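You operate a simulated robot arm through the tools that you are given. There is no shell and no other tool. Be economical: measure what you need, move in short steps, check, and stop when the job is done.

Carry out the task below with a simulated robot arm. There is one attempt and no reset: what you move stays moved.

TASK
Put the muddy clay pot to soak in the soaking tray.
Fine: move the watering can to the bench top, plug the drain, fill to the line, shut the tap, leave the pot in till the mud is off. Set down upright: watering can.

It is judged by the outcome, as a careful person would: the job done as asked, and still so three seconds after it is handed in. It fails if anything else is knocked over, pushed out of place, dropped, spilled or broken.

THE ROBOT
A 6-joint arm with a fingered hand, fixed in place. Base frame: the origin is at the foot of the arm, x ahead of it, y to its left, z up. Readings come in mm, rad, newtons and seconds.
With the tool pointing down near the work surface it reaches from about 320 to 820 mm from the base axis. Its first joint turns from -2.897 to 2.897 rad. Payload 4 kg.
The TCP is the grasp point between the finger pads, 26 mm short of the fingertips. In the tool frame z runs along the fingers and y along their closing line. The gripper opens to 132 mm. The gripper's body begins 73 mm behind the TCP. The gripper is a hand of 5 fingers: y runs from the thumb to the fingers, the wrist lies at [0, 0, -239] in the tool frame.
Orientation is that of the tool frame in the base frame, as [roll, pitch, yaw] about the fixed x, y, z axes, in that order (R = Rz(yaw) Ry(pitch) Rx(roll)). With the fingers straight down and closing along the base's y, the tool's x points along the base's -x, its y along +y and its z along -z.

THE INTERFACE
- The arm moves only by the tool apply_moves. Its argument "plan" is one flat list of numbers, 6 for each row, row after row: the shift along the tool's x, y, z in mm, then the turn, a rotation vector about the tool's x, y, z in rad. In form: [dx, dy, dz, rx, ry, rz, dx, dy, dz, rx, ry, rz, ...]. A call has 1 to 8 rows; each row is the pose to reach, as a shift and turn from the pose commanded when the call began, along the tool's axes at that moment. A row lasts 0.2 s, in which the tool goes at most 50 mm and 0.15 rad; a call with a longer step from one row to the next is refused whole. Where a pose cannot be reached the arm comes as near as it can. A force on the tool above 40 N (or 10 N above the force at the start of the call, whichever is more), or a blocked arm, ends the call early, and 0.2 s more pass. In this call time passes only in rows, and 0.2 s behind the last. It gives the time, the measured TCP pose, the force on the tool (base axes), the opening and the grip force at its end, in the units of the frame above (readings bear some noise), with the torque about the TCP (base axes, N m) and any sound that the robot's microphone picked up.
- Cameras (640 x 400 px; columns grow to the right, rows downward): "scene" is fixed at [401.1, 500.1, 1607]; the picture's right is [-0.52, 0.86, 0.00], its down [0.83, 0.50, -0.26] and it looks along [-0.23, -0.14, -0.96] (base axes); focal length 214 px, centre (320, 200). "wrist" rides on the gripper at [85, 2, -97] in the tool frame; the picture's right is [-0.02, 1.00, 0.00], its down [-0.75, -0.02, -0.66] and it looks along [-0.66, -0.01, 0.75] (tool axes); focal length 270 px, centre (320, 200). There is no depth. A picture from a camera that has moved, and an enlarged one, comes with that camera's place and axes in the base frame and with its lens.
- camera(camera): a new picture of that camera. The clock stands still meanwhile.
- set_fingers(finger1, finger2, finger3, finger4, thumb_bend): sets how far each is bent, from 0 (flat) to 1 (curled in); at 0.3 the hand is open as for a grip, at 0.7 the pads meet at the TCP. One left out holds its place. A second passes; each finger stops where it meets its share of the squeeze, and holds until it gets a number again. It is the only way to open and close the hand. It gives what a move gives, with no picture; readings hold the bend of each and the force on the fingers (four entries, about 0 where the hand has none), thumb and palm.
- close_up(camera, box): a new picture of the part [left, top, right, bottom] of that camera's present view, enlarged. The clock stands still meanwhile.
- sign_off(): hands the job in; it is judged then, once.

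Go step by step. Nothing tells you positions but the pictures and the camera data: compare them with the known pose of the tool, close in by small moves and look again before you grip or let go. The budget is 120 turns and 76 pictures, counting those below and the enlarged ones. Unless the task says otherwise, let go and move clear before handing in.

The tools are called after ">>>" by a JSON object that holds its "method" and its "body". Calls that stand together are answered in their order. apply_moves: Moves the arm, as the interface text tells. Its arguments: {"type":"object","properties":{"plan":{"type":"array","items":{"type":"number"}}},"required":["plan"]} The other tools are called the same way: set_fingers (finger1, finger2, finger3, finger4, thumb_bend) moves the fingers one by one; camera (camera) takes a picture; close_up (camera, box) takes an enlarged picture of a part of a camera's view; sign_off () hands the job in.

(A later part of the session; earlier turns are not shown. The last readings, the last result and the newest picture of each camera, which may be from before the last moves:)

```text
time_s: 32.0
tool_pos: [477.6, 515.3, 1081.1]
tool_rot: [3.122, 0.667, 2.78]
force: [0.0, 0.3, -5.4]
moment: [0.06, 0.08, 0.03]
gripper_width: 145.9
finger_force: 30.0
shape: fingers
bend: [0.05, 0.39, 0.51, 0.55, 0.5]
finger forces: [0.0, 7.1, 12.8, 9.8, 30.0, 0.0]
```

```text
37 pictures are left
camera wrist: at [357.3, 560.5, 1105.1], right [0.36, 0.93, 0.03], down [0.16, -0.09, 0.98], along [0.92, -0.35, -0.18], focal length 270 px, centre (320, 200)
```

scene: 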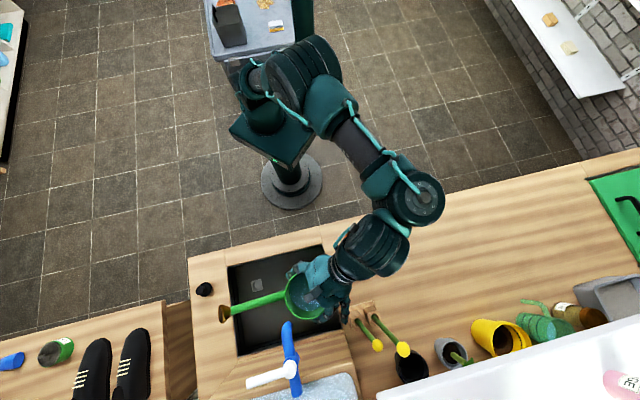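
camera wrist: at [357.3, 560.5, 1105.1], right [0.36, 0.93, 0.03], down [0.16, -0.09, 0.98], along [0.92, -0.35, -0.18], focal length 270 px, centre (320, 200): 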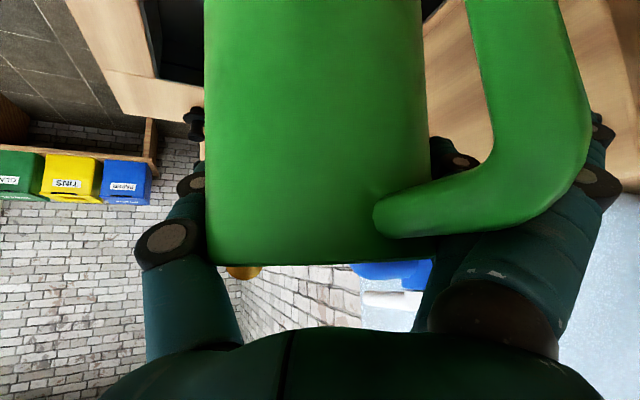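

Clear of the tray and tap. I'll swing the can around the base toward the free bench area on the right, in two gentle arcs.

>>> {"method": "apply_moves", "body": {"plan": [22.5, 11.3, -17.5, -0.027, 0.0007, -0.0343, 45.4, 21.4, -35.3, -0.054, 0.0015, -0.0685, 68.5, 30.1, -53.3, -0.081, 0.0022, -0.1028, 92.0, 37.6, -71.6, -0.108, 0.003, -0.1371, 115.6, 43.8, -90.1, -0.135, 0.0037, -0.1714, 139.5, 48.7, -108.8, -0.162, 0.0044, -0.2056]}}

```text
time_s: 33.4
tool_pos: [330.1, 620.6, 1076.8]
tool_rot: [3.124, 0.667, 3.042]
force: [-0.3, 0.4, -5.6]
moment: [0.04, 0.09, 0.02]
gripper_width: 145.5
finger_force: 30.0
shape: fingers
bend: [0.05, 0.39, 0.51, 0.55, 0.5]
finger forces: [0.0, 7.1, 12.7, 9.8, 29.7, 0.1]
```

>>> {"method": "apply_moves", "body": {"plan": [22.5, 11.3, -17.5, -0.027, 0.0007, -0.0343, 45.4, 21.4, -35.3, -0.054, 0.0015, -0.0685, 68.5, 30.1, -53.3, -0.081, 0.0022, -0.1028, 92.0, 37.6, -71.6, -0.108, 0.003, -0.1371, 115.6, 43.8, -90.1, -0.135, 0.0037, -0.1714, 139.5, 48.7, -108.8, -0.162, 0.0044, -0.2056]}}

>>> {"method": "camera", "body": {"camera": "scene"}}

```text
time_s: 34.8
tool_pos: [158.0, 686.5, 1078.6]
tool_rot: [3.119, 0.668, -2.98]
force: [0.3, -1.0, -5.9]
moment: [0.02, 0.07, -0.01]
gripper_width: 145.8
finger_force: 29.5
shape: fingers
bend: [0.05, 0.39, 0.51, 0.55, 0.5]
finger forces: [0.0, 7.1, 12.6, 9.8, 29.4, 0.0]
```

```text
36 pictures are left
```

scene: 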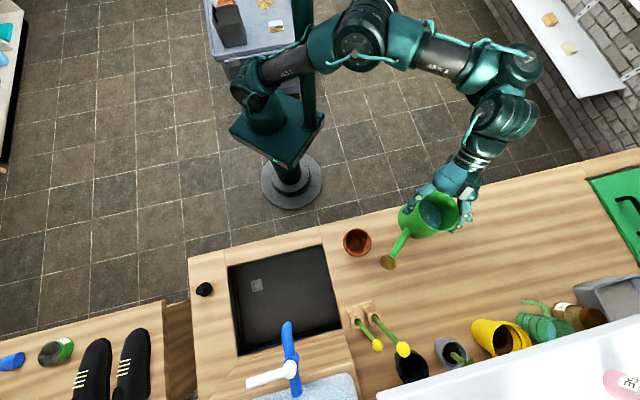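

The tray is clear and the can is above open bench. I'll move it a bit inward from the front edge and lower to just above the surface.

>>> {"method": "apply_moves", "body": {"plan": [1.4, 8.2, 21.4, 0, 0, 0, 2.8, 16.4, 42.8, 0, 0, 0, 4.1, 24.5, 64.2, 0, 0, 0, 5.5, 32.7, 85.6, 0, 0, 0]}}

>>> {"method": "camera", "body": {"camera": "wrist"}}

>>> {"method": "close_up", "body": {"camera": "scene", "box": [330, 160, 530, 285]}}

```text
time_s: 35.8
tool_pos: [201.0, 726.3, 1007.0]
tool_rot: [3.121, 0.667, -2.982]
force: [0.1, 0.4, -4.7]
moment: [0.01, 0.1, 0.02]
gripper_width: 145.5
finger_force: 29.9
shape: fingers
bend: [0.05, 0.39, 0.51, 0.55, 0.5]
finger forces: [0.1, 7.1, 12.6, 10.0, 29.3, 0.1]
```

```text
35 pictures are left
camera wrist: at [75.3, 706.7, 1032.1], right [-0.16, 0.99, 0.03], down [0.19, 0.0, 0.98], along [0.97, 0.16, -0.18], focal length 270 px, centre (320, 200)
```

wrist: 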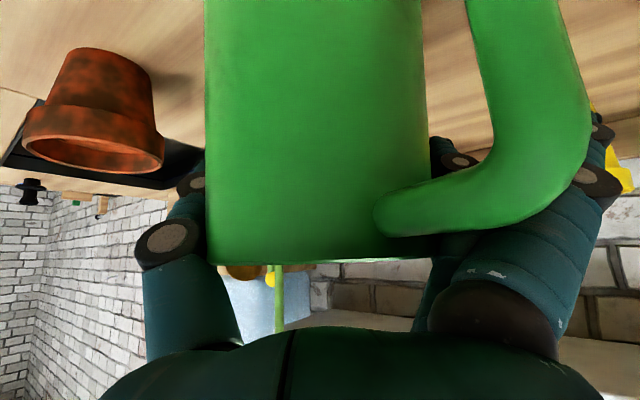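

```text
3.20 times, centred on (430, 222) of scene
camera zoom: at [401.1, 500.1, 1607.0], right [-0.52, 0.86, 0.0], down [0.83, 0.5, -0.26], along [-0.23, -0.14, -0.96], focal length 686 px, centre (-32, 128)
```

zoom: 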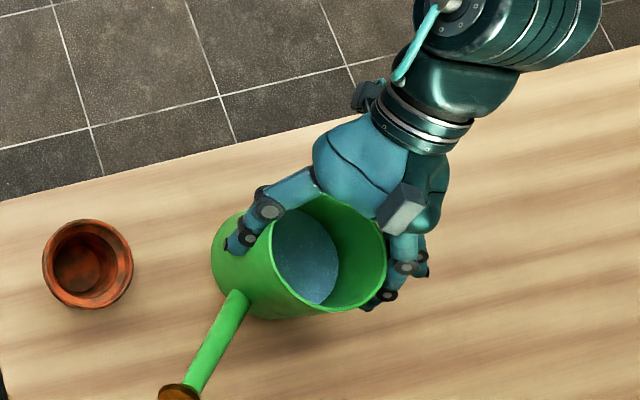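

Now lowering in small steps toward the bench.

>>> {"method": "apply_moves", "body": {"plan": [1.9, -0.05, 2.4, 0, 0, 0, 3.7, -0.1, 4.7, 0, 0, 0, 5.6, -0.15, 7.1, 0, 0, 0, 7.4, -0.2, 9.4, 0, 0, 0]}}

>>> {"method": "apply_moves", "body": {"plan": [1.2, 0, 1.6, 0, 0, 0, 2.5, 0, 3.1, 0, 0, 0]}}

```text
time_s: 36.8
tool_pos: [200.3, 728.0, 995.7]
tool_rot: [3.123, 0.668, -2.979]
force: [-0.6, 0.7, -5.5]
moment: [0.01, 0.1, 0.03]
gripper_width: 145.9
finger_force: 29.4
shape: fingers
bend: [0.05, 0.39, 0.51, 0.55, 0.5]
finger forces: [0.0, 7.1, 12.6, 9.9, 29.3, 0.1]
```

```text
time_s: 37.4
tool_pos: [201.5, 728.0, 993.4]
tool_rot: [3.121, 0.669, -2.979]
force: [0.3, 0.7, -4.2]
moment: [0.01, 0.06, 0.0]
gripper_width: 145.5
finger_force: 29.9
shape: fingers
bend: [0.05, 0.39, 0.51, 0.55, 0.5]
finger forces: [0.0, 7.2, 12.6, 9.9, 29.2, 0.0]
```

>>> {"method": "apply_moves", "body": {"plan": [1.2, 0, 1.6, 0, 0, 0, 2.5, 0, 3.1, 0, 0, 0]}}

>>> {"method": "apply_moves", "body": {"plan": [1.2, 0, 1.6, 0, 0, 0, 1.9, 0, 2.4, 0, 0, 0]}}

```text
time_s: 38.0
tool_pos: [199.8, 728.5, 988.7]
tool_rot: [3.121, 0.668, -2.979]
force: [-0.5, -0.3, -4.5]
moment: [0.02, 0.13, 0.02]
gripper_width: 145.6
finger_force: 29.5
shape: fingers
bend: [0.05, 0.39, 0.51, 0.55, 0.5]
finger forces: [0.1, 7.0, 12.5, 9.9, 29.3, 0.0]
```

```text
time_s: 38.6
tool_pos: [200.4, 727.8, 986.0]
tool_rot: [3.123, 0.669, -2.981]
force: [-0.3, 0.0, -4.6]
moment: [0.04, 0.08, 0.05]
gripper_width: 145.7
finger_force: 29.2
shape: fingers
bend: [0.05, 0.39, 0.51, 0.55, 0.5]
finger forces: [0.1, 7.1, 12.5, 9.8, 29.3, 0.1]
```

>>> {"method": "apply_moves", "body": {"plan": [1.2, 0, 1.6, 0, 0, 0, 2.5, 0, 3.1, 0, 0, 0]}}

>>> {"method": "close_up", "body": {"camera": "scene", "box": [370, 180, 490, 255]}}

```text
time_s: 39.2
tool_pos: [201.2, 727.0, 981.4]
tool_rot: [3.122, 0.666, -2.981]
force: [0.7, -0.2, -5.6]
moment: [0.01, 0.08, -0.01]
gripper_width: 145.7
finger_force: 29.7
shape: fingers
bend: [0.05, 0.39, 0.51, 0.55, 0.5]
finger forces: [0.0, 7.1, 12.6, 9.9, 29.1, 0.0]
```

```text
5.33 times, centred on (430, 218) of scene
camera zoom: at [401.1, 500.1, 1607.0], right [-0.52, 0.86, 0.0], down [0.83, 0.5, -0.26], along [-0.23, -0.14, -0.96], focal length 1144 px, centre (-267, 107)
```

zoom: 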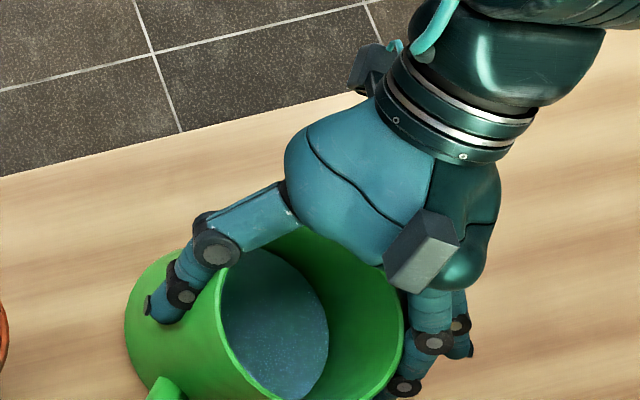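

Still hanging free. Continuing down in small steps.

>>> {"method": "apply_moves", "body": {"plan": [1.2, 0, 1.6, 0, 0, 0, 2.5, 0, 3.1, 0, 0, 0]}}

>>> {"method": "apply_moves", "body": {"plan": [1.2, 0, 1.6, 0, 0, 0, 2.5, 0, 3.1, 0, 0, 0]}}

```text
time_s: 39.8
tool_pos: [200.7, 725.9, 978.4]
tool_rot: [3.12, 0.668, -2.981]
force: [2.3, 0.7, -0.9]
moment: [0.15, 0.14, -0.07]
gripper_width: 145.9
finger_force: 30.9
shape: fingers
bend: [0.05, 0.39, 0.51, 0.55, 0.5]
finger forces: [0.0, 7.5, 12.6, 11.7, 29.8, 0.0]
```

```text
time_s: 40.4
tool_pos: [201.3, 727.0, 978.0]
tool_rot: [3.115, 0.669, -2.985]
force: [-0.9, 0.5, 26.8]
moment: [-0.2, 0.22, -0.06]
gripper_width: 145.7
finger_force: 34.3
shape: fingers
bend: [0.05, 0.39, 0.52, 0.56, 0.5]
finger forces: [0.6, 8.2, 12.1, 15.6, 32.1, 0.0]
```

Touchdown. I'll relieve the pressure by about 3 mm and open the hand.

>>> {"method": "apply_moves", "body": {"plan": [-1.4, 0, -1.9, 0, 0, 0]}}

>>> {"method": "set_fingers", "body": {"finger2": 0.34, "finger3": 0.34, "finger4": 0.34, "thumb_bend": 0.34}}

>>> {"method": "set_fingers", "body": {"finger1": 0.05, "finger2": 0.25, "finger3": 0.25, "finger4": 0.25, "thumb_bend": 0.28}}

>>> {"method": "camera", "body": {"camera": "wrist"}}

```text
time_s: 40.8
tool_pos: [199.3, 726.3, 977.5]
tool_rot: [3.119, 0.669, -2.98]
force: [0.5, -0.2, 26.3]
moment: [0.18, 0.22, 0.0]
gripper_width: 145.5
finger_force: 34.7
shape: fingers
bend: [0.05, 0.39, 0.52, 0.56, 0.5]
finger forces: [0.6, 8.7, 12.0, 16.2, 31.8, 0.0]
```

```text
time_s: 41.8
tool_pos: [200.9, 725.8, 974.8]
tool_rot: [3.123, 0.667, -2.98]
force: [0.8, -0.9, 7.4]
moment: [0.01, 0.45, 0.0]
gripper_width: 159.8
finger_force: 3.9
shape: fingers
bend: [0.05, 0.34, 0.34, 0.34, 0.34]
finger forces: [4.9, 0.0, 0.0, 0.0, 3.0, 0.1]
```

```text
time_s: 42.8
tool_pos: [202.0, 725.5, 976.7]
tool_rot: [3.123, 0.667, -2.979]
force: [0.9, -0.2, 2.6]
moment: [0.06, 0.22, -0.01]
gripper_width: 166.2
finger_force: 1.5
shape: fingers
bend: [0.05, 0.25, 0.25, 0.25, 0.28]
finger forces: [2.3, 0.0, 0.0, 0.1, 0.7, 0.1]
```

```text
32 pictures are left
camera wrist: at [74.9, 706.8, 1000.6], right [-0.16, 0.99, 0.03], down [0.19, 0.0, 0.98], along [0.97, 0.16, -0.18], focal length 270 px, centre (320, 200)
```

wrist: 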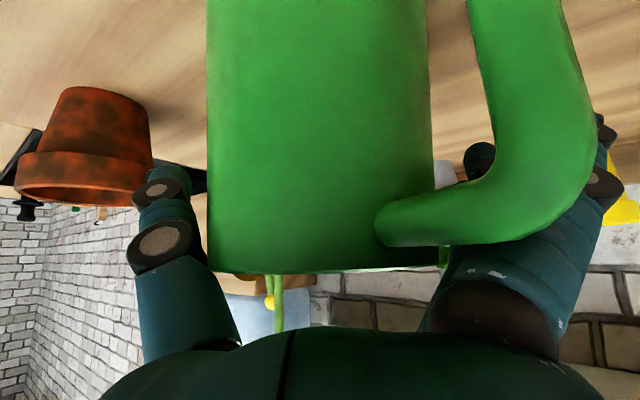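

Released, with only a light touch on the handle. I'll open the thumb a touch more and retreat along the fingers' line.

>>> {"method": "set_fingers", "body": {"finger1": 0.0, "thumb_bend": 0.22}}

>>> {"method": "apply_moves", "body": {"plan": [0, 0, -10, 0, 0, 0, 0, 0, -25, 0, 0, 0, 0, 0, -50, 0, 0, 0, 0, 0, -90, 0, 0, 0, 0, 0, -130, 0, 0, 0, 0, 0, -160, 0, 0, 0]}}

>>> {"method": "camera", "body": {"camera": "scene"}}

>>> {"method": "camera", "body": {"camera": "wrist"}}

```text
time_s: 43.8
tool_pos: [200.3, 726.4, 975.6]
tool_rot: [3.12, 0.669, -2.979]
force: [0.3, -0.2, 0.3]
moment: [0.07, 0.13, 0.01]
gripper_width: 175.9
finger_force: 1.2
shape: fingers
bend: [0.0, 0.25, 0.25, 0.25, 0.22]
finger forces: [1.2, 0.0, 0.0, 0.0, 0.1, 0.0]
```

```text
time_s: 45.2
tool_pos: [116.1, 689.2, 1081.0]
tool_rot: [3.113, 0.668, -2.979]
force: [0.2, 0.4, -0.2]
moment: [0.03, -0.02, 0.0]
gripper_width: 175.7
finger_force: 0.1
shape: fingers
bend: [0.0, 0.25, 0.25, 0.25, 0.22]
finger forces: [0.0, 0.1, 0.0, 0.0, 0.0, 0.0]
out of reach, approached as far as the arm can: row 5, 6
```

```text
31 pictures are left
```

scene: 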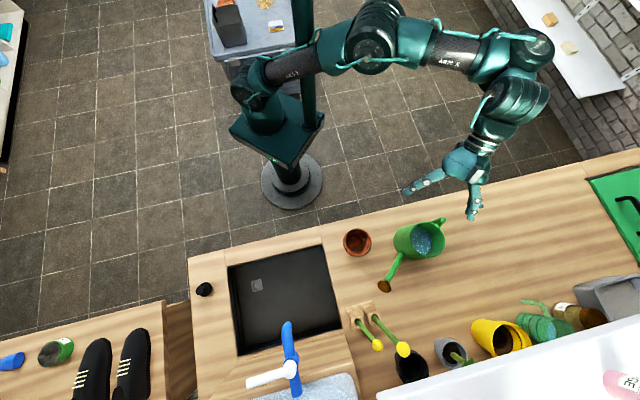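

```text
30 pictures are left
camera wrist: at [-10.2, 669.0, 1105.0], right [-0.16, 0.99, 0.03], down [0.19, 0.0, 0.98], along [0.97, 0.16, -0.18], focal length 270 px, centre (320, 200)
```

wrist: 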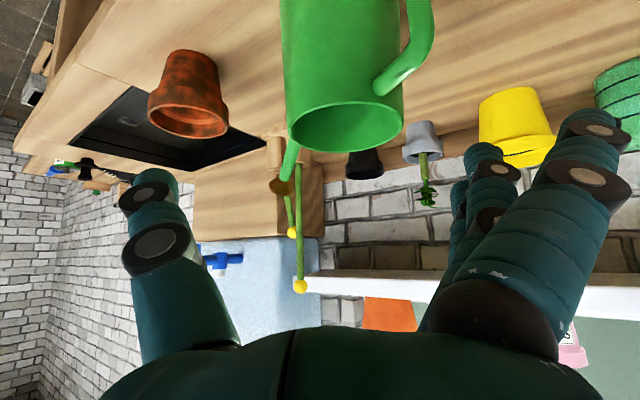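

The can stands upright on the bench with its water. Next is the black plug on the left strip: I'll bring the hand vertical and pull in before swinging back.

>>> {"method": "apply_moves", "body": {"plan": [-5, -15, -11, 0, 0.134, 0, -11, -31, -23, 0, 0.267, 0, -16, -47, -34, 0, 0.4, 0, -22, -62, -45, 0, 0.534, 0, -27, -78, -57, 0, 0.668, 0]}}

>>> {"method": "set_fingers", "body": {"finger1": 0.3, "finger2": 0.45, "finger3": 0.45, "finger4": 0.3, "thumb_bend": 0.45}}

```text
time_s: 46.4
tool_pos: [116.0, 610.0, 1141.0]
tool_rot: [3.128, -0.002, -2.965]
force: [-0.8, 0.7, -1.3]
moment: [0.01, 0.0, 0.0]
gripper_width: 175.4
finger_force: 0.0
shape: fingers
bend: [0.0, 0.25, 0.25, 0.25, 0.22]
finger forces: [0.0, 0.0, 0.1, 0.1, 0.1, 0.1]
out of reach, approached as far as the arm can: row 2, 3, 4
```

```text
time_s: 47.4
tool_pos: [115.4, 610.8, 1140.9]
tool_rot: [3.126, -0.001, -2.967]
force: [0.0, 0.3, 0.5]
moment: [-0.04, -0.04, 0.03]
gripper_width: 115.8
finger_force: 0.1
shape: fingers
bend: [0.3, 0.45, 0.45, 0.3, 0.45]
finger forces: [0.1, 0.0, 0.0, 0.2, 0.0, 0.0]
```

>>> {"method": "apply_moves", "body": {"plan": [-39.3, -16.5, 0, 0, 0, 0.0686, -77.4, -35.6, 0, 0, 0, 0.1371, -114.1, -57.3, 0, 0, 0, 0.2057, -149.2, -81.3, 0, 0, 0, 0.2743, -182.6, -107.8, 0, 0, 0, 0.3429, -214, -136.5, 0, 0, 0, 0.4114, -243.4, -167.3, 0, 0, 0, 0.48]}}

>>> {"method": "apply_moves", "body": {"plan": [-39.3, -16.5, 0, 0, 0, 0.0686, -77.4, -35.6, 0, 0, 0, 0.1371, -114.1, -57.3, 0, 0, 0, 0.2057, -149.2, -81.3, 0, 0, 0, 0.2743, -182.6, -107.8, 0, 0, 0, 0.3429, -214, -136.5, 0, 0, 0, 0.4114, -243.4, -167.3, 0, 0, 0, 0.48]}}

>>> {"method": "camera", "body": {"camera": "wrist"}}

```text
time_s: 49.0
tool_pos: [383.0, 485.7, 1138.5]
tool_rot: [3.127, -0.007, 2.835]
force: [-0.6, 0.4, 0.2]
moment: [0.0, -0.03, 0.0]
gripper_width: 115.9
finger_force: 0.0
shape: fingers
bend: [0.3, 0.45, 0.45, 0.3, 0.45]
finger forces: [0.1, 0.0, 0.1, 0.0, 0.0, 0.1]
```

```text
time_s: 50.6
tool_pos: [564.8, 251.9, 1134.5]
tool_rot: [3.132, -0.014, 2.357]
force: [0.4, 0.8, 0.4]
moment: [-0.01, -0.01, -0.01]
gripper_width: 115.9
finger_force: 0.1
shape: fingers
bend: [0.3, 0.45, 0.45, 0.3, 0.45]
finger forces: [0.0, 0.0, 0.0, 0.1, 0.0, 0.0]
```

```text
29 pictures are left
camera wrist: at [505.3, 312.5, 1232.8], right [0.72, 0.69, 0.01], down [0.52, -0.55, 0.65], along [0.45, -0.46, -0.76], focal length 270 px, centre (320, 200)
```

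wrist: 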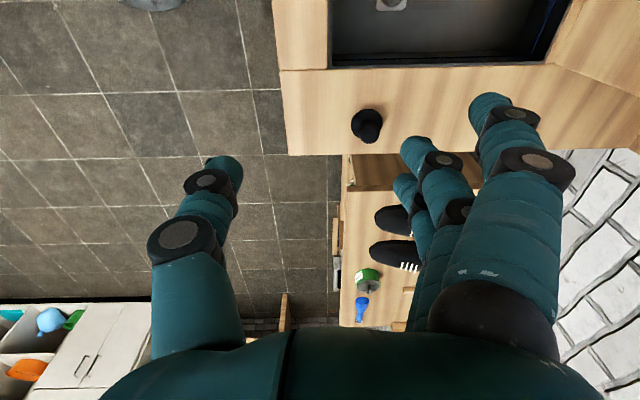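

The plug is at about (656, 248) with its knob near z≈915. I'll move above it.

>>> {"method": "apply_moves", "body": {"plan": [-13, 12, 27, 0, -0.003, 0, -27, 25, 54, 0, -0.006, 0, -40, 37, 80, 0, -0.008, 0, -53, 50, 107, 0, -0.011, 0, -66, 62, 134, 0, -0.014, 0]}}

>>> {"method": "camera", "body": {"camera": "wrist"}}

```text
time_s: 51.8
tool_pos: [661.4, 255.6, 1004.6]
tool_rot: [3.136, 0.003, 2.356]
force: [0.1, 0.7, 0.3]
moment: [0.0, 0.02, -0.01]
gripper_width: 115.8
finger_force: 0.0
shape: fingers
bend: [0.3, 0.45, 0.45, 0.3, 0.45]
finger forces: [0.0, 0.1, 0.1, 0.0, 0.0, 0.0]
out of reach, approached as far as the arm can: row 2, 3, 4, 5
```

```text
28 pictures are left
camera wrist: at [601.3, 317.6, 1102.6], right [0.72, 0.69, 0.01], down [0.52, -0.55, 0.66], along [0.46, -0.47, -0.75], focal length 270 px, centre (320, 200)
```

wrist: 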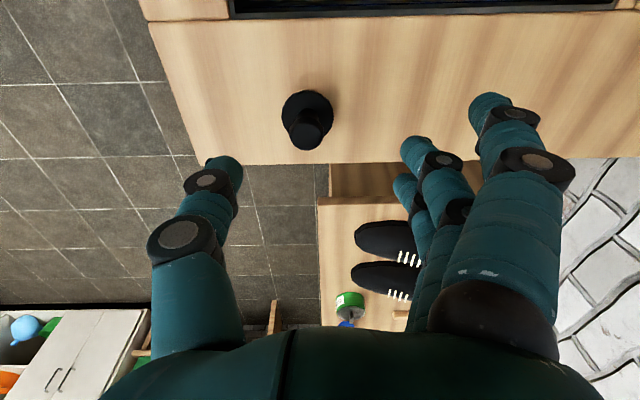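

>>> {"method": "apply_moves", "body": {"plan": [-2, -4, 27, 0, 0, 0, -5, -7, 54, 0, 0, 0, -5, -7, 80, 0, 0, 0]}}

>>> {"method": "set_fingers", "body": {"finger2": 0.58, "finger3": 0.58, "thumb_bend": 0.58}}

>>> {"method": "camera", "body": {"camera": "wrist"}}

```text
time_s: 52.6
tool_pos: [692.2, 259.6, 935.6]
tool_rot: [3.135, 0.001, 2.357]
force: [0.6, 0.2, -0.4]
moment: [-0.01, -0.02, 0.01]
gripper_width: 115.9
finger_force: 0.0
shape: fingers
bend: [0.3, 0.45, 0.45, 0.3, 0.45]
finger forces: [0.1, 0.0, 0.0, 0.0, 0.0, 0.0]
out of reach, approached as far as the arm can: row 1, 2, 3
```

```text
time_s: 53.6
tool_pos: [691.6, 259.0, 936.5]
tool_rot: [3.135, -0.002, 2.357]
force: [-0.2, -0.1, 0.8]
moment: [0.0, 0.04, 0.0]
gripper_width: 97.3
finger_force: 1.1
shape: fingers
bend: [0.3, 0.57, 0.57, 0.3, 0.57]
finger forces: [0.0, 0.0, 0.0, 0.1, 0.8, 0.0]
```

```text
27 pictures are left
camera wrist: at [632.0, 320.8, 1033.8], right [0.72, 0.69, 0.01], down [0.52, -0.55, 0.66], along [0.46, -0.47, -0.75], focal length 270 px, centre (320, 200)
```

wrist: 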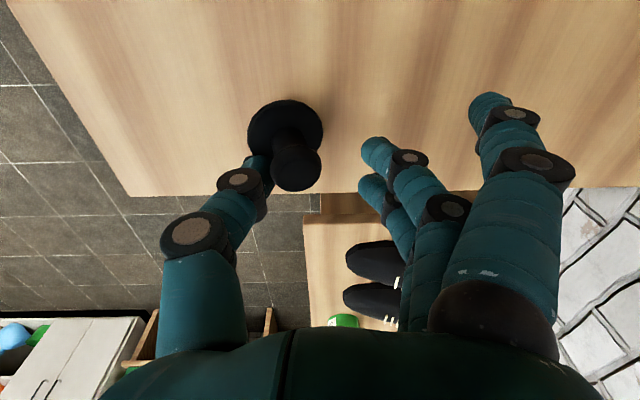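

The arm couldn't hold the commanded spot and the thumb nudged the plug about 12 mm, though it still stands. I'll rise and change the hand's yaw to a more reachable one.

>>> {"method": "set_fingers", "body": {"finger2": 0.45, "finger3": 0.45, "thumb_bend": 0.45}}

>>> {"method": "apply_moves", "body": {"plan": [0, 0, -40, 0, 0, 0, 0, 0, -80, 0, 0, 0, 0, 0, -80, 0, 0, 0.14, 0, 0, -80, 0, 0, 0.28, 0, 0, -80, 0, 0, 0.42, 0, 0, -80, 0, 0, 0.56]}}

>>> {"method": "camera", "body": {"camera": "scene"}}

```text
time_s: 54.6
tool_pos: [692.1, 259.3, 936.6]
tool_rot: [3.135, 0.001, 2.356]
force: [0.4, 0.1, 0.2]
moment: [0.0, -0.02, -0.03]
gripper_width: 114.8
finger_force: 0.0
shape: fingers
bend: [0.3, 0.45, 0.45, 0.3, 0.45]
finger forces: [0.1, 0.1, 0.0, 0.0, 0.0, 0.1]
```

```text
time_s: 56.0
tool_pos: [693.5, 260.2, 1016.2]
tool_rot: [3.132, -0.003, 1.796]
force: [-0.3, 0.0, 0.0]
moment: [-0.01, 0.03, 0.0]
gripper_width: 114.8
finger_force: 0.0
shape: fingers
bend: [0.3, 0.45, 0.45, 0.3, 0.45]
finger forces: [0.0, 0.0, 0.1, 0.0, 0.0, 0.0]
```

```text
26 pictures are left
```

scene: 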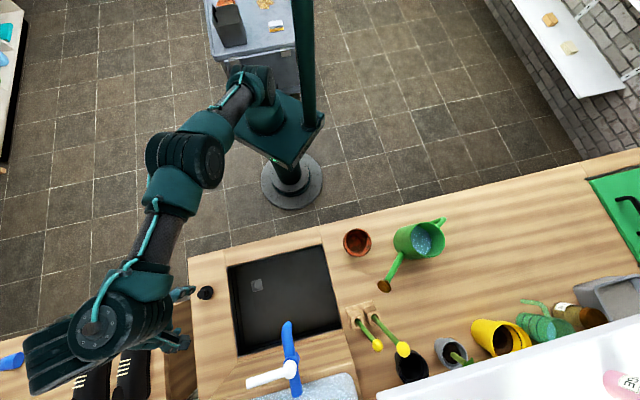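

>>> {"method": "camera", "body": {"camera": "wrist"}}

```text
25 pictures are left
camera wrist: at [674.0, 343.9, 1114.5], right [0.98, 0.2, 0.01], down [0.15, -0.74, 0.65], along [0.14, -0.64, -0.76], focal length 270 px, centre (320, 200)
```

wrist: 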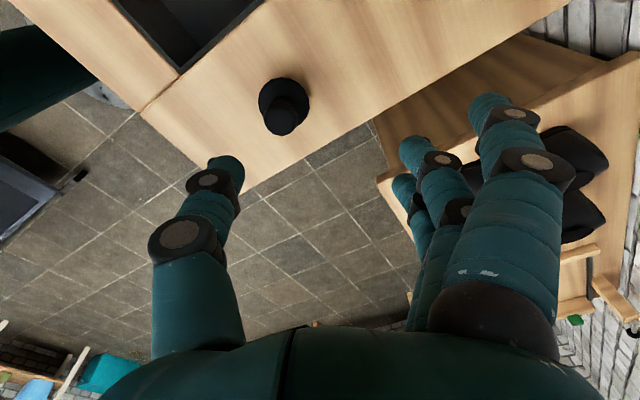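

The plug is at about (664, 252). I'll shift over it at this height, then descend.

>>> {"method": "apply_moves", "body": {"plan": [-1, -15, 0, 0, 0, 0, -1.4, -30.6, 0, 0, 0, 0, -1.4, -30.6, 25, 0, 0, 0, -1.4, -30.6, 50, 0, 0, 0]}}

>>> {"method": "camera", "body": {"camera": "wrist"}}

```text
time_s: 57.0
tool_pos: [676.6, 259.3, 973.5]
tool_rot: [3.136, -0.003, 1.797]
force: [0.0, -0.1, 0.2]
moment: [0.03, 0.01, -0.02]
gripper_width: 115.1
finger_force: 0.0
shape: fingers
bend: [0.3, 0.45, 0.45, 0.3, 0.45]
finger forces: [0.0, 0.0, 0.1, 0.0, 0.1, 0.1]
out of reach, approached as far as the arm can: row 3, 4
```

```text
24 pictures are left
camera wrist: at [657.8, 342.8, 1071.0], right [0.98, 0.2, 0.0], down [0.15, -0.74, 0.66], along [0.14, -0.64, -0.76], focal length 270 px, centre (320, 200)
```

wrist: 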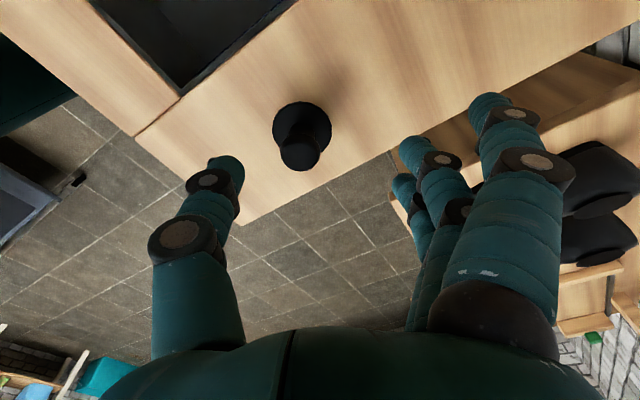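

The wrist runs out of travel with the tool exactly vertical this close in. I'll lean the hand (wrist outward) by about 0.28 rad, which should free it, and move over the plug.

>>> {"method": "apply_moves", "body": {"plan": [0, 0, -10, 0.137, -0.03, 0, -2, -7, -10, 0.274, -0.059, 0, -4.3, -13.9, -10, 0.274, -0.059, 0]}}

>>> {"method": "set_fingers", "body": {"finger1": 0.55, "finger4": 0.55}}

>>> {"method": "camera", "body": {"camera": "wrist"}}

```text
time_s: 57.8
tool_pos: [665.4, 250.9, 983.3]
tool_rot: [-2.874, 0.055, 1.792]
force: [-1.4, 1.0, 0.4]
moment: [-0.05, -0.04, 0.07]
gripper_width: 114.9
finger_force: 0.1
shape: fingers
bend: [0.3, 0.45, 0.45, 0.3, 0.45]
finger forces: [0.1, 0.0, 0.0, 0.0, 0.0, 0.0]
```

```text
time_s: 58.8
tool_pos: [664.9, 250.3, 982.9]
tool_rot: [-2.877, 0.054, 1.802]
force: [0.5, -0.2, -0.3]
moment: [0.04, 0.01, 0.01]
gripper_width: 75.3
finger_force: 0.0
shape: fingers
bend: [0.55, 0.45, 0.45, 0.55, 0.45]
finger forces: [0.0, 0.0, 0.0, 0.1, 0.0, 0.0]
```

```text
23 pictures are left
camera wrist: at [669.0, 345.3, 1072.1], right [0.95, 0.19, -0.26], down [0.32, -0.66, 0.68], along [-0.04, -0.73, -0.69], focal length 270 px, centre (320, 200)
```

wrist: 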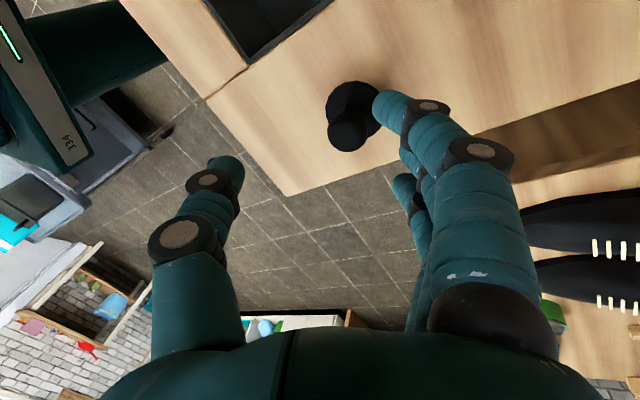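

Now the pose is reached exactly, with the plug right under it. Descending onto the knob.

>>> {"method": "apply_moves", "body": {"plan": [2, 5.4, 22, 0, 0, 0, 3.5, 10.8, 44, 0, 0, 0, 5, 16.2, 66, 0, 0, 0]}}

>>> {"method": "set_fingers", "body": {"finger2": 0.57, "finger3": 0.57, "thumb_bend": 0.57}}

>>> {"method": "camera", "body": {"camera": "wrist"}}

```text
time_s: 59.7
tool_pos: [665.2, 252.5, 924.7]
tool_rot: [-2.894, 0.052, 1.802]
force: [-0.4, 0.7, 7.7]
moment: [0.19, -0.19, 0.03]
gripper_width: 75.0
finger_force: 4.3
shape: fingers
bend: [0.55, 0.48, 0.45, 0.55, 0.45]
finger forces: [0.0, 7.6, 0.0, 0.0, 0.0, 0.1]
stopped in row 3: the force on the tool passed its limit at 45 N (the readings are from after the stop); the commanded pose is now the measured one
```

```text
time_s: 60.7
tool_pos: [666.0, 252.6, 923.7]
tool_rot: [-2.888, 0.052, 1.8]
force: [-0.3, 0.0, -0.4]
moment: [-0.01, -0.01, 0.03]
gripper_width: 58.8
finger_force: 0.0
shape: fingers
bend: [0.55, 0.56, 0.56, 0.55, 0.56]
finger forces: [0.0, 0.0, 0.1, 0.1, 0.0, 0.0]
```

```text
22 pictures are left
camera wrist: at [668.7, 346.5, 1012.8], right [0.95, 0.19, -0.25], down [0.31, -0.66, 0.68], along [-0.04, -0.72, -0.69], focal length 270 px, centre (320, 200)
```

wrist: 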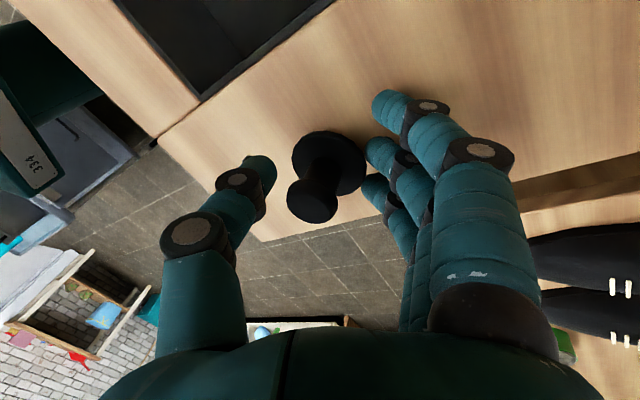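

A fingertip touched the bench and stopped; with fingers curled it is clear, and the knob sits right at the grasp point. Closing on it.

>>> {"method": "set_fingers", "body": {"finger2": 0.72, "finger3": 0.72, "thumb_bend": 0.72}}

>>> {"method": "camera", "body": {"camera": "wrist"}}

```text
time_s: 61.7
tool_pos: [665.7, 252.0, 923.1]
tool_rot: [-2.888, 0.052, 1.802]
force: [0.3, 0.0, -1.0]
moment: [0.01, -0.03, 0.01]
gripper_width: 48.0
finger_force: 15.3
shape: fingers
bend: [0.55, 0.61, 0.63, 0.55, 0.68]
finger forces: [0.1, 8.7, 7.4, 0.1, 13.8, 0.1]
```

```text
21 pictures are left
camera wrist: at [668.7, 346.6, 1012.8], right [0.95, 0.19, -0.25], down [0.31, -0.66, 0.68], along [-0.04, -0.72, -0.69], focal length 270 px, centre (320, 200)
```

wrist: 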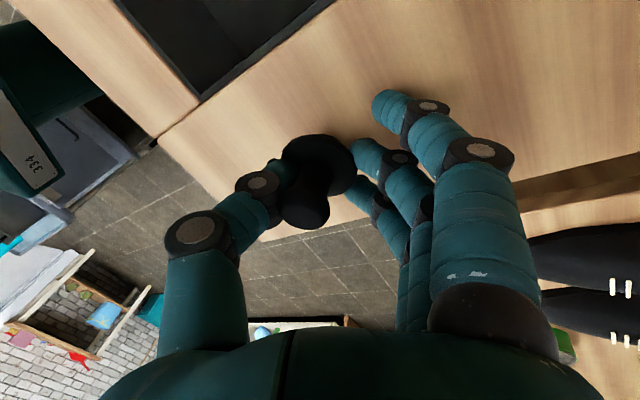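

The plug is gripped evenly. Lift and carry it over the drain.

>>> {"method": "apply_moves", "body": {"plan": [-1.6, -7.5, -29, 0, 0, 0, -3.3, -15, -58, 0, 0, 0, 27.2, -27, -56.5, 0, 0, 0, 57.8, -39.1, -55, 0, 0, 0, 88.3, -51.2, -53.4, 0, 0, 0, 118.9, -63.2, -51.8, 0, 0, 0]}}

>>> {"method": "camera", "body": {"camera": "wrist"}}

>>> {"method": "close_up", "body": {"camera": "scene", "box": [190, 230, 350, 330]}}

```text
time_s: 63.1
tool_pos: [589.9, 361.8, 982.8]
tool_rot: [-2.891, 0.051, 1.802]
force: [0.4, -0.1, -0.3]
moment: [0.02, 0.03, -0.01]
gripper_width: 47.9
finger_force: 15.4
shape: fingers
bend: [0.55, 0.61, 0.63, 0.55, 0.68]
finger forces: [0.0, 8.8, 7.6, 0.0, 14.0, 0.0]
```

```text
20 pictures are left
camera wrist: at [593.6, 455.3, 1072.2], right [0.95, 0.19, -0.25], down [0.31, -0.66, 0.68], along [-0.04, -0.72, -0.69], focal length 270 px, centre (320, 200)
```

wrist: 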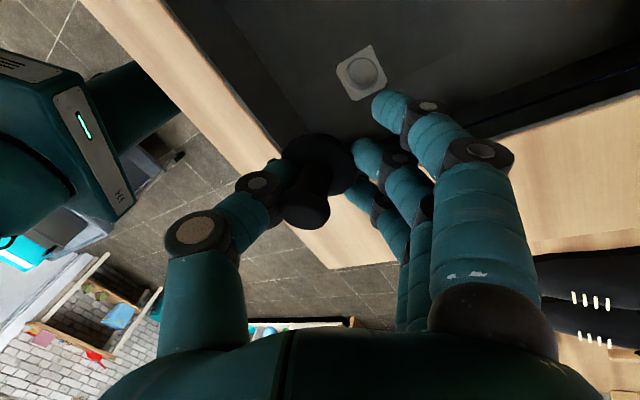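

```text
4.00 times, centred on (270, 280) of scene
camera zoom: at [401.1, 500.1, 1607.0], right [-0.52, 0.86, 0.0], down [0.83, 0.5, -0.26], along [-0.23, -0.14, -0.96], focal length 858 px, centre (520, -120)
```

zoom: 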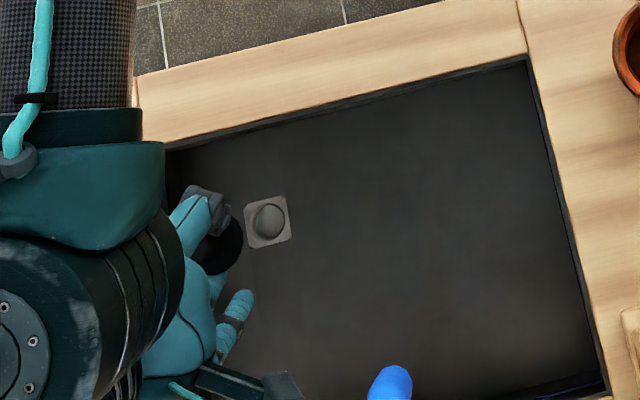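

Plug and drain positions agree within a few mm. I'll correct and lower to just above the drain.

>>> {"method": "apply_moves", "body": {"plan": [0.5, 7.4, 25.2, 0, 0, 0, 1, 14.8, 50.4, 0, 0, 0, 1.6, 22.1, 75.6, 0, 0, 0, 2.1, 29.5, 100.8, 0, 0, 0]}}

>>> {"method": "close_up", "body": {"camera": "wrist", "box": [230, 60, 430, 260]}}

>>> {"method": "close_up", "body": {"camera": "scene", "box": [210, 260, 290, 310]}}

```text
time_s: 64.1
tool_pos: [593.2, 358.6, 878.6]
tool_rot: [-2.889, 0.051, 1.804]
force: [-10.5, 13.1, 3.7]
moment: [-0.15, -0.24, 0.41]
gripper_width: 48.0
finger_force: 23.6
shape: fingers
bend: [0.55, 0.61, 0.63, 0.58, 0.68]
finger forces: [0.0, 8.6, 7.6, 16.8, 13.8, 0.1]
```

```text
2.00 times, centred on (330, 160) of wrist
camera zoom: at [597.5, 452.1, 968.2], right [0.95, 0.19, -0.25], down [0.31, -0.66, 0.68], along [-0.03, -0.72, -0.69], focal length 541 px, centre (300, 280)
```

zoom: 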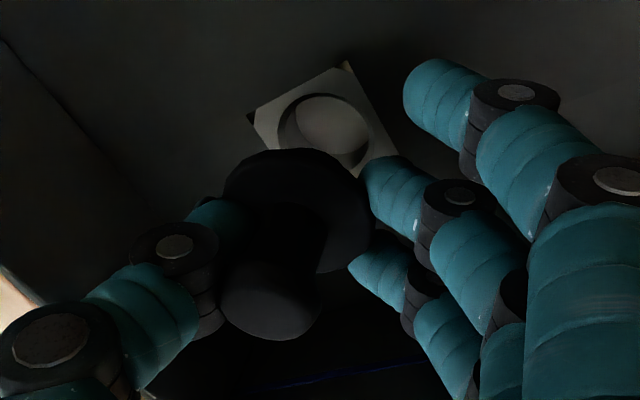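

```text
8.00 times, centred on (250, 285) of scene
camera zoom: at [401.1, 500.1, 1607.0], right [-0.52, 0.86, 0.0], down [0.83, 0.5, -0.26], along [-0.23, -0.14, -0.96], focal length 1716 px, centre (880, -480)
```

zoom: 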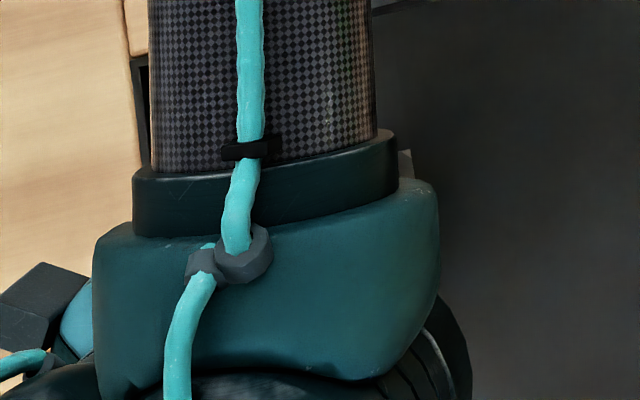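

Finger4 is pressing on the tray's left wall, so I'll curl it in. Then a 3 mm correction and lower further.

>>> {"method": "set_fingers", "body": {"finger4": 0.85}}

>>> {"method": "apply_moves", "body": {"plan": [3.1, 0, 0, 0, 0, 0, 3.4, 1.5, 5.8, 0, 0, 0, 3.6, 2.7, 10.6, 0, 0, 0]}}

>>> {"method": "close_up", "body": {"camera": "wrist", "box": [230, 60, 430, 260]}}

```text
time_s: 65.1
tool_pos: [596.2, 357.0, 877.7]
tool_rot: [-2.89, 0.053, 1.802]
force: [0.2, -0.1, -0.3]
moment: [-0.02, -0.01, 0.01]
gripper_width: 47.7
finger_force: 15.0
shape: fingers
bend: [0.55, 0.61, 0.63, 0.85, 0.68]
finger forces: [0.1, 8.7, 7.6, 0.0, 13.9, 0.0]
```

```text
time_s: 65.9
tool_pos: [594.9, 360.1, 867.5]
tool_rot: [-2.89, 0.053, 1.802]
force: [-0.1, -0.1, -0.1]
moment: [0.0, 0.02, 0.03]
gripper_width: 47.8
finger_force: 15.4
shape: fingers
bend: [0.55, 0.61, 0.63, 0.85, 0.68]
finger forces: [0.1, 8.8, 7.7, 0.0, 13.9, 0.0]
```

```text
2.00 times, centred on (330, 160) of wrist
camera zoom: at [598.2, 454.5, 956.5], right [0.95, 0.19, -0.25], down [0.31, -0.66, 0.68], along [-0.04, -0.72, -0.69], focal length 541 px, centre (300, 280)
```

zoom: 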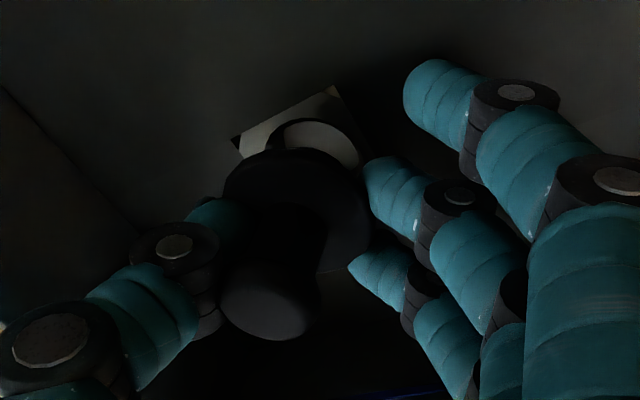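

The plug is about 3 mm off the hole centre. Small correction, then press down gently.

>>> {"method": "apply_moves", "body": {"plan": [2, -2.1, 0.4, 0, 0, 0, 2.2, -1.1, 4.3, 0, 0, 0, 2.3, -0.6, 6.2, 0, 0, 0]}}

>>> {"method": "apply_moves", "body": {"plan": [0.1, 0.5, 1.9, 0, 0, 0, 0.2, 1.0, 3.9, 0, 0, 0]}}

```text
time_s: 66.7
tool_pos: [592.3, 361.8, 861.9]
tool_rot: [-2.89, 0.053, 1.801]
force: [1.3, -0.2, 5.2]
moment: [0.23, -0.16, -0.03]
gripper_width: 47.7
finger_force: 18.0
shape: fingers
bend: [0.56, 0.61, 0.63, 0.85, 0.68]
finger forces: [5.4, 8.7, 7.7, 0.0, 13.9, 0.0]
```

```text
time_s: 67.3
tool_pos: [591.1, 362.1, 860.2]
tool_rot: [-2.897, 0.049, 1.8]
force: [11.3, 1.8, 36.0]
moment: [1.55, -1.08, -0.48]
gripper_width: 47.8
finger_force: 33.0
shape: fingers
bend: [0.65, 0.61, 0.63, 0.85, 0.68]
finger forces: [36.0, 8.7, 7.6, 0.0, 13.9, 0.0]
```

Finger1's tip is on the tray floor, so I'll curl it up and continue.

>>> {"method": "set_fingers", "body": {"finger1": 0.9}}

>>> {"method": "apply_moves", "body": {"plan": [0.1, 0.5, 1.9, 0, 0, 0]}}

>>> {"method": "close_up", "body": {"camera": "wrist", "box": [230, 60, 430, 260]}}

```text
time_s: 68.3
tool_pos: [590.4, 361.3, 855.7]
tool_rot: [-2.888, 0.05, 1.802]
force: [-0.4, 0.2, 2.3]
moment: [0.05, 0.0, 0.03]
gripper_width: 31.7
finger_force: 18.9
shape: fingers
bend: [0.9, 0.63, 0.64, 0.85, 0.68]
finger forces: [0.0, 13.4, 7.9, 0.0, 17.0, 0.0]
```

```text
time_s: 68.7
tool_pos: [590.7, 362.4, 855.2]
tool_rot: [-2.889, 0.052, 1.8]
force: [0.2, -1.3, 10.8]
moment: [0.13, -0.17, -0.04]
gripper_width: 31.4
finger_force: 25.2
shape: fingers
bend: [0.9, 0.63, 0.64, 0.85, 0.68]
finger forces: [0.1, 23.9, 7.7, 0.1, 19.0, 0.0]
```

```text
2.00 times, centred on (330, 160) of wrist
camera zoom: at [594.3, 455.7, 945.5], right [0.95, 0.19, -0.25], down [0.31, -0.67, 0.68], along [-0.04, -0.72, -0.69], focal length 541 px, centre (300, 280)
```

zoom: 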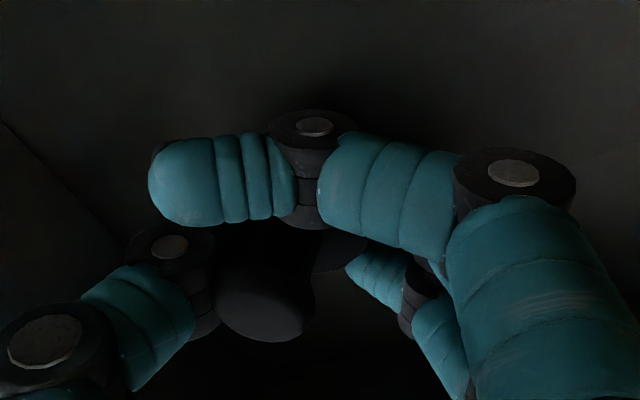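

>>> {"method": "apply_moves", "body": {"plan": [0.1, 0.5, 1.9, 0, 0, 0]}}

>>> {"method": "set_fingers", "body": {"finger2": 0.55, "finger3": 0.55, "thumb_bend": 0.55}}

>>> {"method": "apply_moves", "body": {"plan": [-1, -5, -20, 0, 0, 0, -2.2, -10, -38.6, 0, 0, 0, -4.4, -20, -77, 0, 0, 0]}}

>>> {"method": "close_up", "body": {"camera": "wrist", "box": [230, 20, 430, 220]}}

```text
time_s: 69.1
tool_pos: [591.5, 361.7, 854.9]
tool_rot: [-2.893, 0.051, 1.8]
force: [4.9, -3.1, 23.8]
moment: [0.33, -0.34, -0.07]
gripper_width: 31.3
finger_force: 35.0
shape: fingers
bend: [0.9, 0.66, 0.64, 0.85, 0.68]
finger forces: [0.0, 38.0, 8.5, 0.0, 23.6, 0.0]
```

```text
time_s: 70.1
tool_pos: [591.0, 362.0, 853.9]
tool_rot: [-2.894, 0.052, 1.801]
force: [9.7, -1.8, 33.3]
moment: [0.13, -0.73, -0.13]
gripper_width: 36.8
finger_force: 17.0
shape: fingers
bend: [0.9, 0.7, 0.67, 0.85, 0.55]
finger forces: [0.0, 17.8, 16.6, 0.0, 0.0, 0.0]
```

```text
time_s: 70.9
tool_pos: [590.4, 363.9, 931.4]
tool_rot: [-2.888, 0.054, 1.801]
force: [-0.7, 0.3, 0.1]
moment: [-0.01, 0.03, -0.01]
gripper_width: 37.0
finger_force: 0.1
shape: fingers
bend: [0.9, 0.55, 0.55, 0.85, 0.55]
finger forces: [0.0, 0.0, 0.0, 0.0, 0.1, 0.0]
```

```text
2.00 times, centred on (330, 120) of wrist
camera zoom: at [593.6, 457.4, 1022.2], right [0.95, 0.19, -0.25], down [0.31, -0.66, 0.68], along [-0.04, -0.72, -0.69], focal length 541 px, centre (300, 360)
```

zoom: 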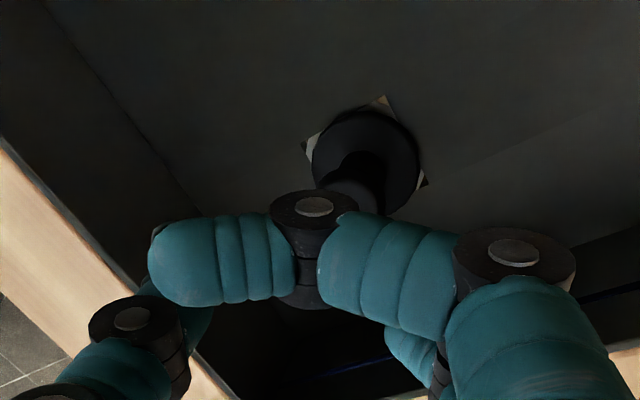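

The plug sits centred on the drain plate. Next I'll rise out of the way and study the tap lever.

>>> {"method": "apply_moves", "body": {"plan": [-2.2, -10, -38.6, 0, 0, 0, -4.4, -20, -77, 0, 0, 0, -6.6, -30, -116, 0, 0, 0, -6.6, -50, -140, 0, 0, 0]}}

>>> {"method": "close_up", "body": {"camera": "scene", "box": [200, 250, 360, 400]}}

>>> {"method": "camera", "body": {"camera": "wrist"}}

```text
time_s: 71.9
tool_pos: [578.7, 360.6, 1081.3]
tool_rot: [-2.889, 0.055, 1.801]
force: [0.3, 0.0, 0.3]
moment: [0.0, 0.03, 0.0]
gripper_width: 36.7
finger_force: 0.1
shape: fingers
bend: [0.9, 0.55, 0.55, 0.85, 0.55]
finger forces: [0.0, 0.0, 0.1, 0.1, 0.1, 0.1]
```

```text
2.67 times, centred on (280, 325) of scene
camera zoom: at [401.1, 500.1, 1607.0], right [-0.52, 0.86, 0.0], down [0.83, 0.5, -0.26], along [-0.23, -0.14, -0.96], focal length 572 px, centre (427, -133)
```

zoom: 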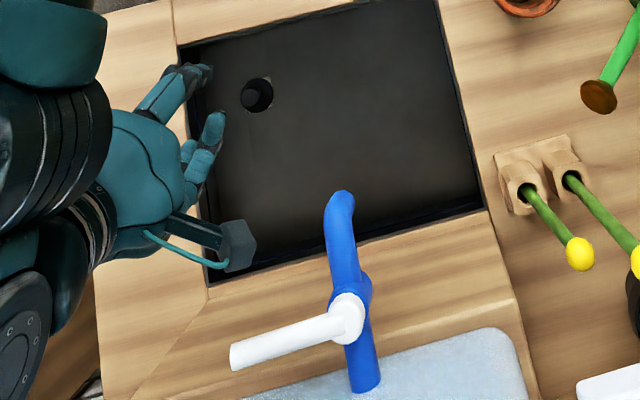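

```text
12 pictures are left
camera wrist: at [581.6, 454.9, 1170.8], right [0.95, 0.19, -0.25], down [0.31, -0.66, 0.68], along [-0.04, -0.72, -0.69], focal length 270 px, centre (320, 200)
```

wrist: 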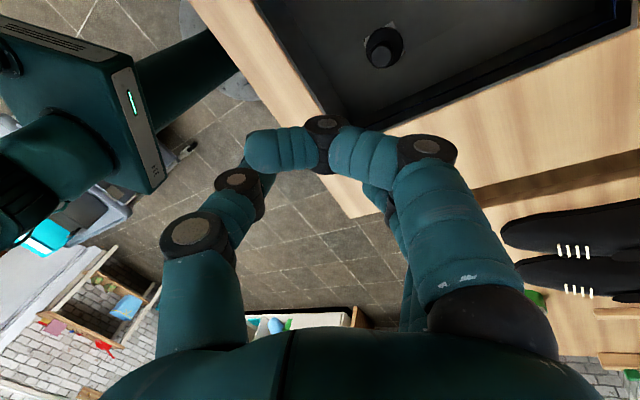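

The tap's white lever sits on a vertical hub near (596, 553, 1147) and points along +s to about (653, 502). I'll go above it with the hand leaning outward, thumb in front and fingers behind, so I can swing it either way.

>>> {"method": "apply_moves", "body": {"plan": [12.4, 2.6, -20, -0.096, 0.0165, -0.0696, 24.8, 5.2, -40, -0.193, 0.033, -0.139, 37.1, 7.9, -60, -0.289, 0.049, -0.209, 49.5, 10.5, -80, -0.3855, 0.0658, -0.2783, 61.9, 13.1, -100, -0.482, 0.082, -0.348, 74.2, 15.8, -120, -0.578, 0.099, -0.417, 86.6, 18.4, -140, -0.675, 0.115, -0.487, 99, 21, -159.7, -0.771, 0.1316, -0.5566]}}

>>> {"method": "set_fingers", "body": {"finger1": 0.42, "finger2": 0.42, "finger3": 0.42, "finger4": 0.42, "thumb_bend": 0.42}}

>>> {"method": "camera", "body": {"camera": "wrist"}}

```text
time_s: 73.7
tool_pos: [612.3, 477.0, 1225.4]
tool_rot: [2.613, -0.001, 2.357]
force: [0.3, 0.6, 0.0]
moment: [-0.01, 0.0, -0.02]
gripper_width: 36.7
finger_force: 0.0
shape: fingers
bend: [0.9, 0.55, 0.55, 0.85, 0.55]
finger forces: [0.0, 0.0, 0.0, 0.0, 0.0, 0.0]
```

```text
time_s: 74.7
tool_pos: [610.6, 477.0, 1225.3]
tool_rot: [2.617, -0.002, 2.355]
force: [-0.2, 0.8, -0.2]
moment: [0.0, -0.02, 0.02]
gripper_width: 99.6
finger_force: 0.1
shape: fingers
bend: [0.42, 0.42, 0.42, 0.42, 0.42]
finger forces: [0.0, 0.1, 0.1, 0.0, 0.0, 0.1]
```

```text
11 pictures are left
camera wrist: at [517.4, 504.6, 1311.3], right [0.63, 0.6, 0.5], down [0.29, -0.78, 0.56], along [0.72, -0.21, -0.66], focal length 270 px, centre (320, 200)
```

wrist: 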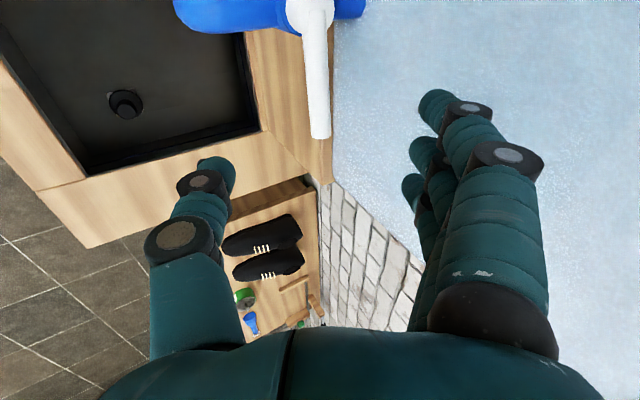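

Lever is dead-centre between thumb and fingers. Advance so they straddle it.

>>> {"method": "apply_moves", "body": {"plan": [0, 0, 28, 0, 0, 0, 0, 0, 56, 0, 0, 0, 0, 0, 84, 0, 0, 0]}}

>>> {"method": "camera", "body": {"camera": "wrist"}}

```text
time_s: 75.5
tool_pos: [630.4, 506.9, 1164.7]
tool_rot: [2.633, 0.012, 2.348]
force: [-13.2, -16.2, 6.8]
moment: [0.25, -0.16, -0.02]
gripper_width: 93.2
finger_force: 10.5
shape: fingers
bend: [0.46, 0.46, 0.46, 0.46, 0.42]
finger forces: [5.6, 5.2, 4.9, 4.7, 0.0, 0.1]
out of reach, approached as far as the arm can: row 3
```

```text
10 pictures are left
camera wrist: at [538.0, 537.0, 1250.8], right [0.63, 0.6, 0.49], down [0.28, -0.77, 0.58], along [0.72, -0.23, -0.66], focal length 270 px, centre (320, 200)
```

wrist: 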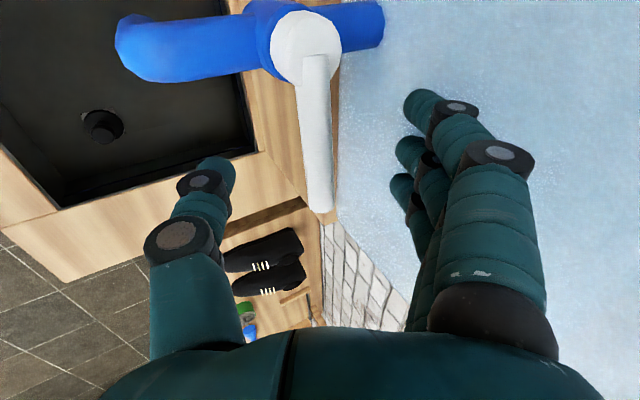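

A splash panel stands behind the lever, so it must swing toward me. I'll curl the fingers off the panel so they hook behind the lever, and go slightly deeper.

>>> {"method": "set_fingers", "body": {"finger1": 0.57, "finger2": 0.57, "finger3": 0.57, "finger4": 0.57}}

>>> {"method": "apply_moves", "body": {"plan": [0, 0, 6, 0, 0, 0, 0, -2, 14, 0, 0, 0]}}

```text
time_s: 76.5
tool_pos: [632.3, 506.9, 1163.7]
tool_rot: [2.636, 0.014, 2.348]
force: [0.9, 0.2, 0.6]
moment: [0.01, -0.01, -0.02]
gripper_width: 78.4
finger_force: 0.0
shape: fingers
bend: [0.56, 0.56, 0.56, 0.56, 0.42]
finger forces: [0.0, 0.1, 0.1, 0.0, 0.0, 0.1]
```

```text
time_s: 77.1
tool_pos: [628.7, 510.5, 1162.2]
tool_rot: [2.634, 0.012, 2.349]
force: [0.7, -0.4, -0.7]
moment: [0.02, -0.03, 0.0]
gripper_width: 78.3
finger_force: 0.0
shape: fingers
bend: [0.56, 0.56, 0.56, 0.56, 0.42]
finger forces: [0.0, 0.0, 0.1, 0.0, 0.0, 0.0]
out of reach, approached as far as the arm can: row 1, 2
```

At the arm's limit here. I'll lean a bit more so the wrist comes closer, which allows the fingertips to go lower behind the lever.

>>> {"method": "apply_moves", "body": {"plan": [0, -4, 5, -0.085, 0, 0, 0, -8, 11, -0.17, 0, 0, 0, -11.5, 16.5, -0.25, 0, 0]}}

>>> {"method": "camera", "body": {"camera": "wrist"}}

```text
time_s: 77.9
tool_pos: [628.2, 510.2, 1162.2]
tool_rot: [2.636, 0.013, 2.349]
force: [0.7, -0.1, -1.3]
moment: [-0.01, -0.01, -0.03]
gripper_width: 78.0
finger_force: 0.0
shape: fingers
bend: [0.56, 0.56, 0.56, 0.56, 0.42]
finger forces: [0.1, 0.1, 0.0, 0.0, 0.0, 0.0]
out of reach, approached as far as the arm can: row 1, 2, 3
```

```text
9 pictures are left
camera wrist: at [534.1, 540.2, 1248.1], right [0.63, 0.6, 0.49], down [0.29, -0.77, 0.58], along [0.72, -0.23, -0.66], focal length 270 px, centre (320, 200)
```

wrist: 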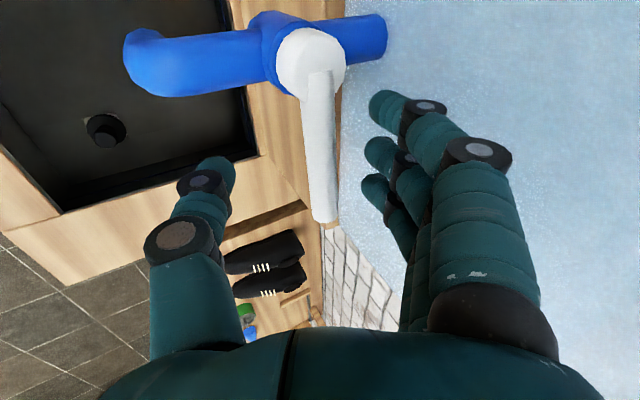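

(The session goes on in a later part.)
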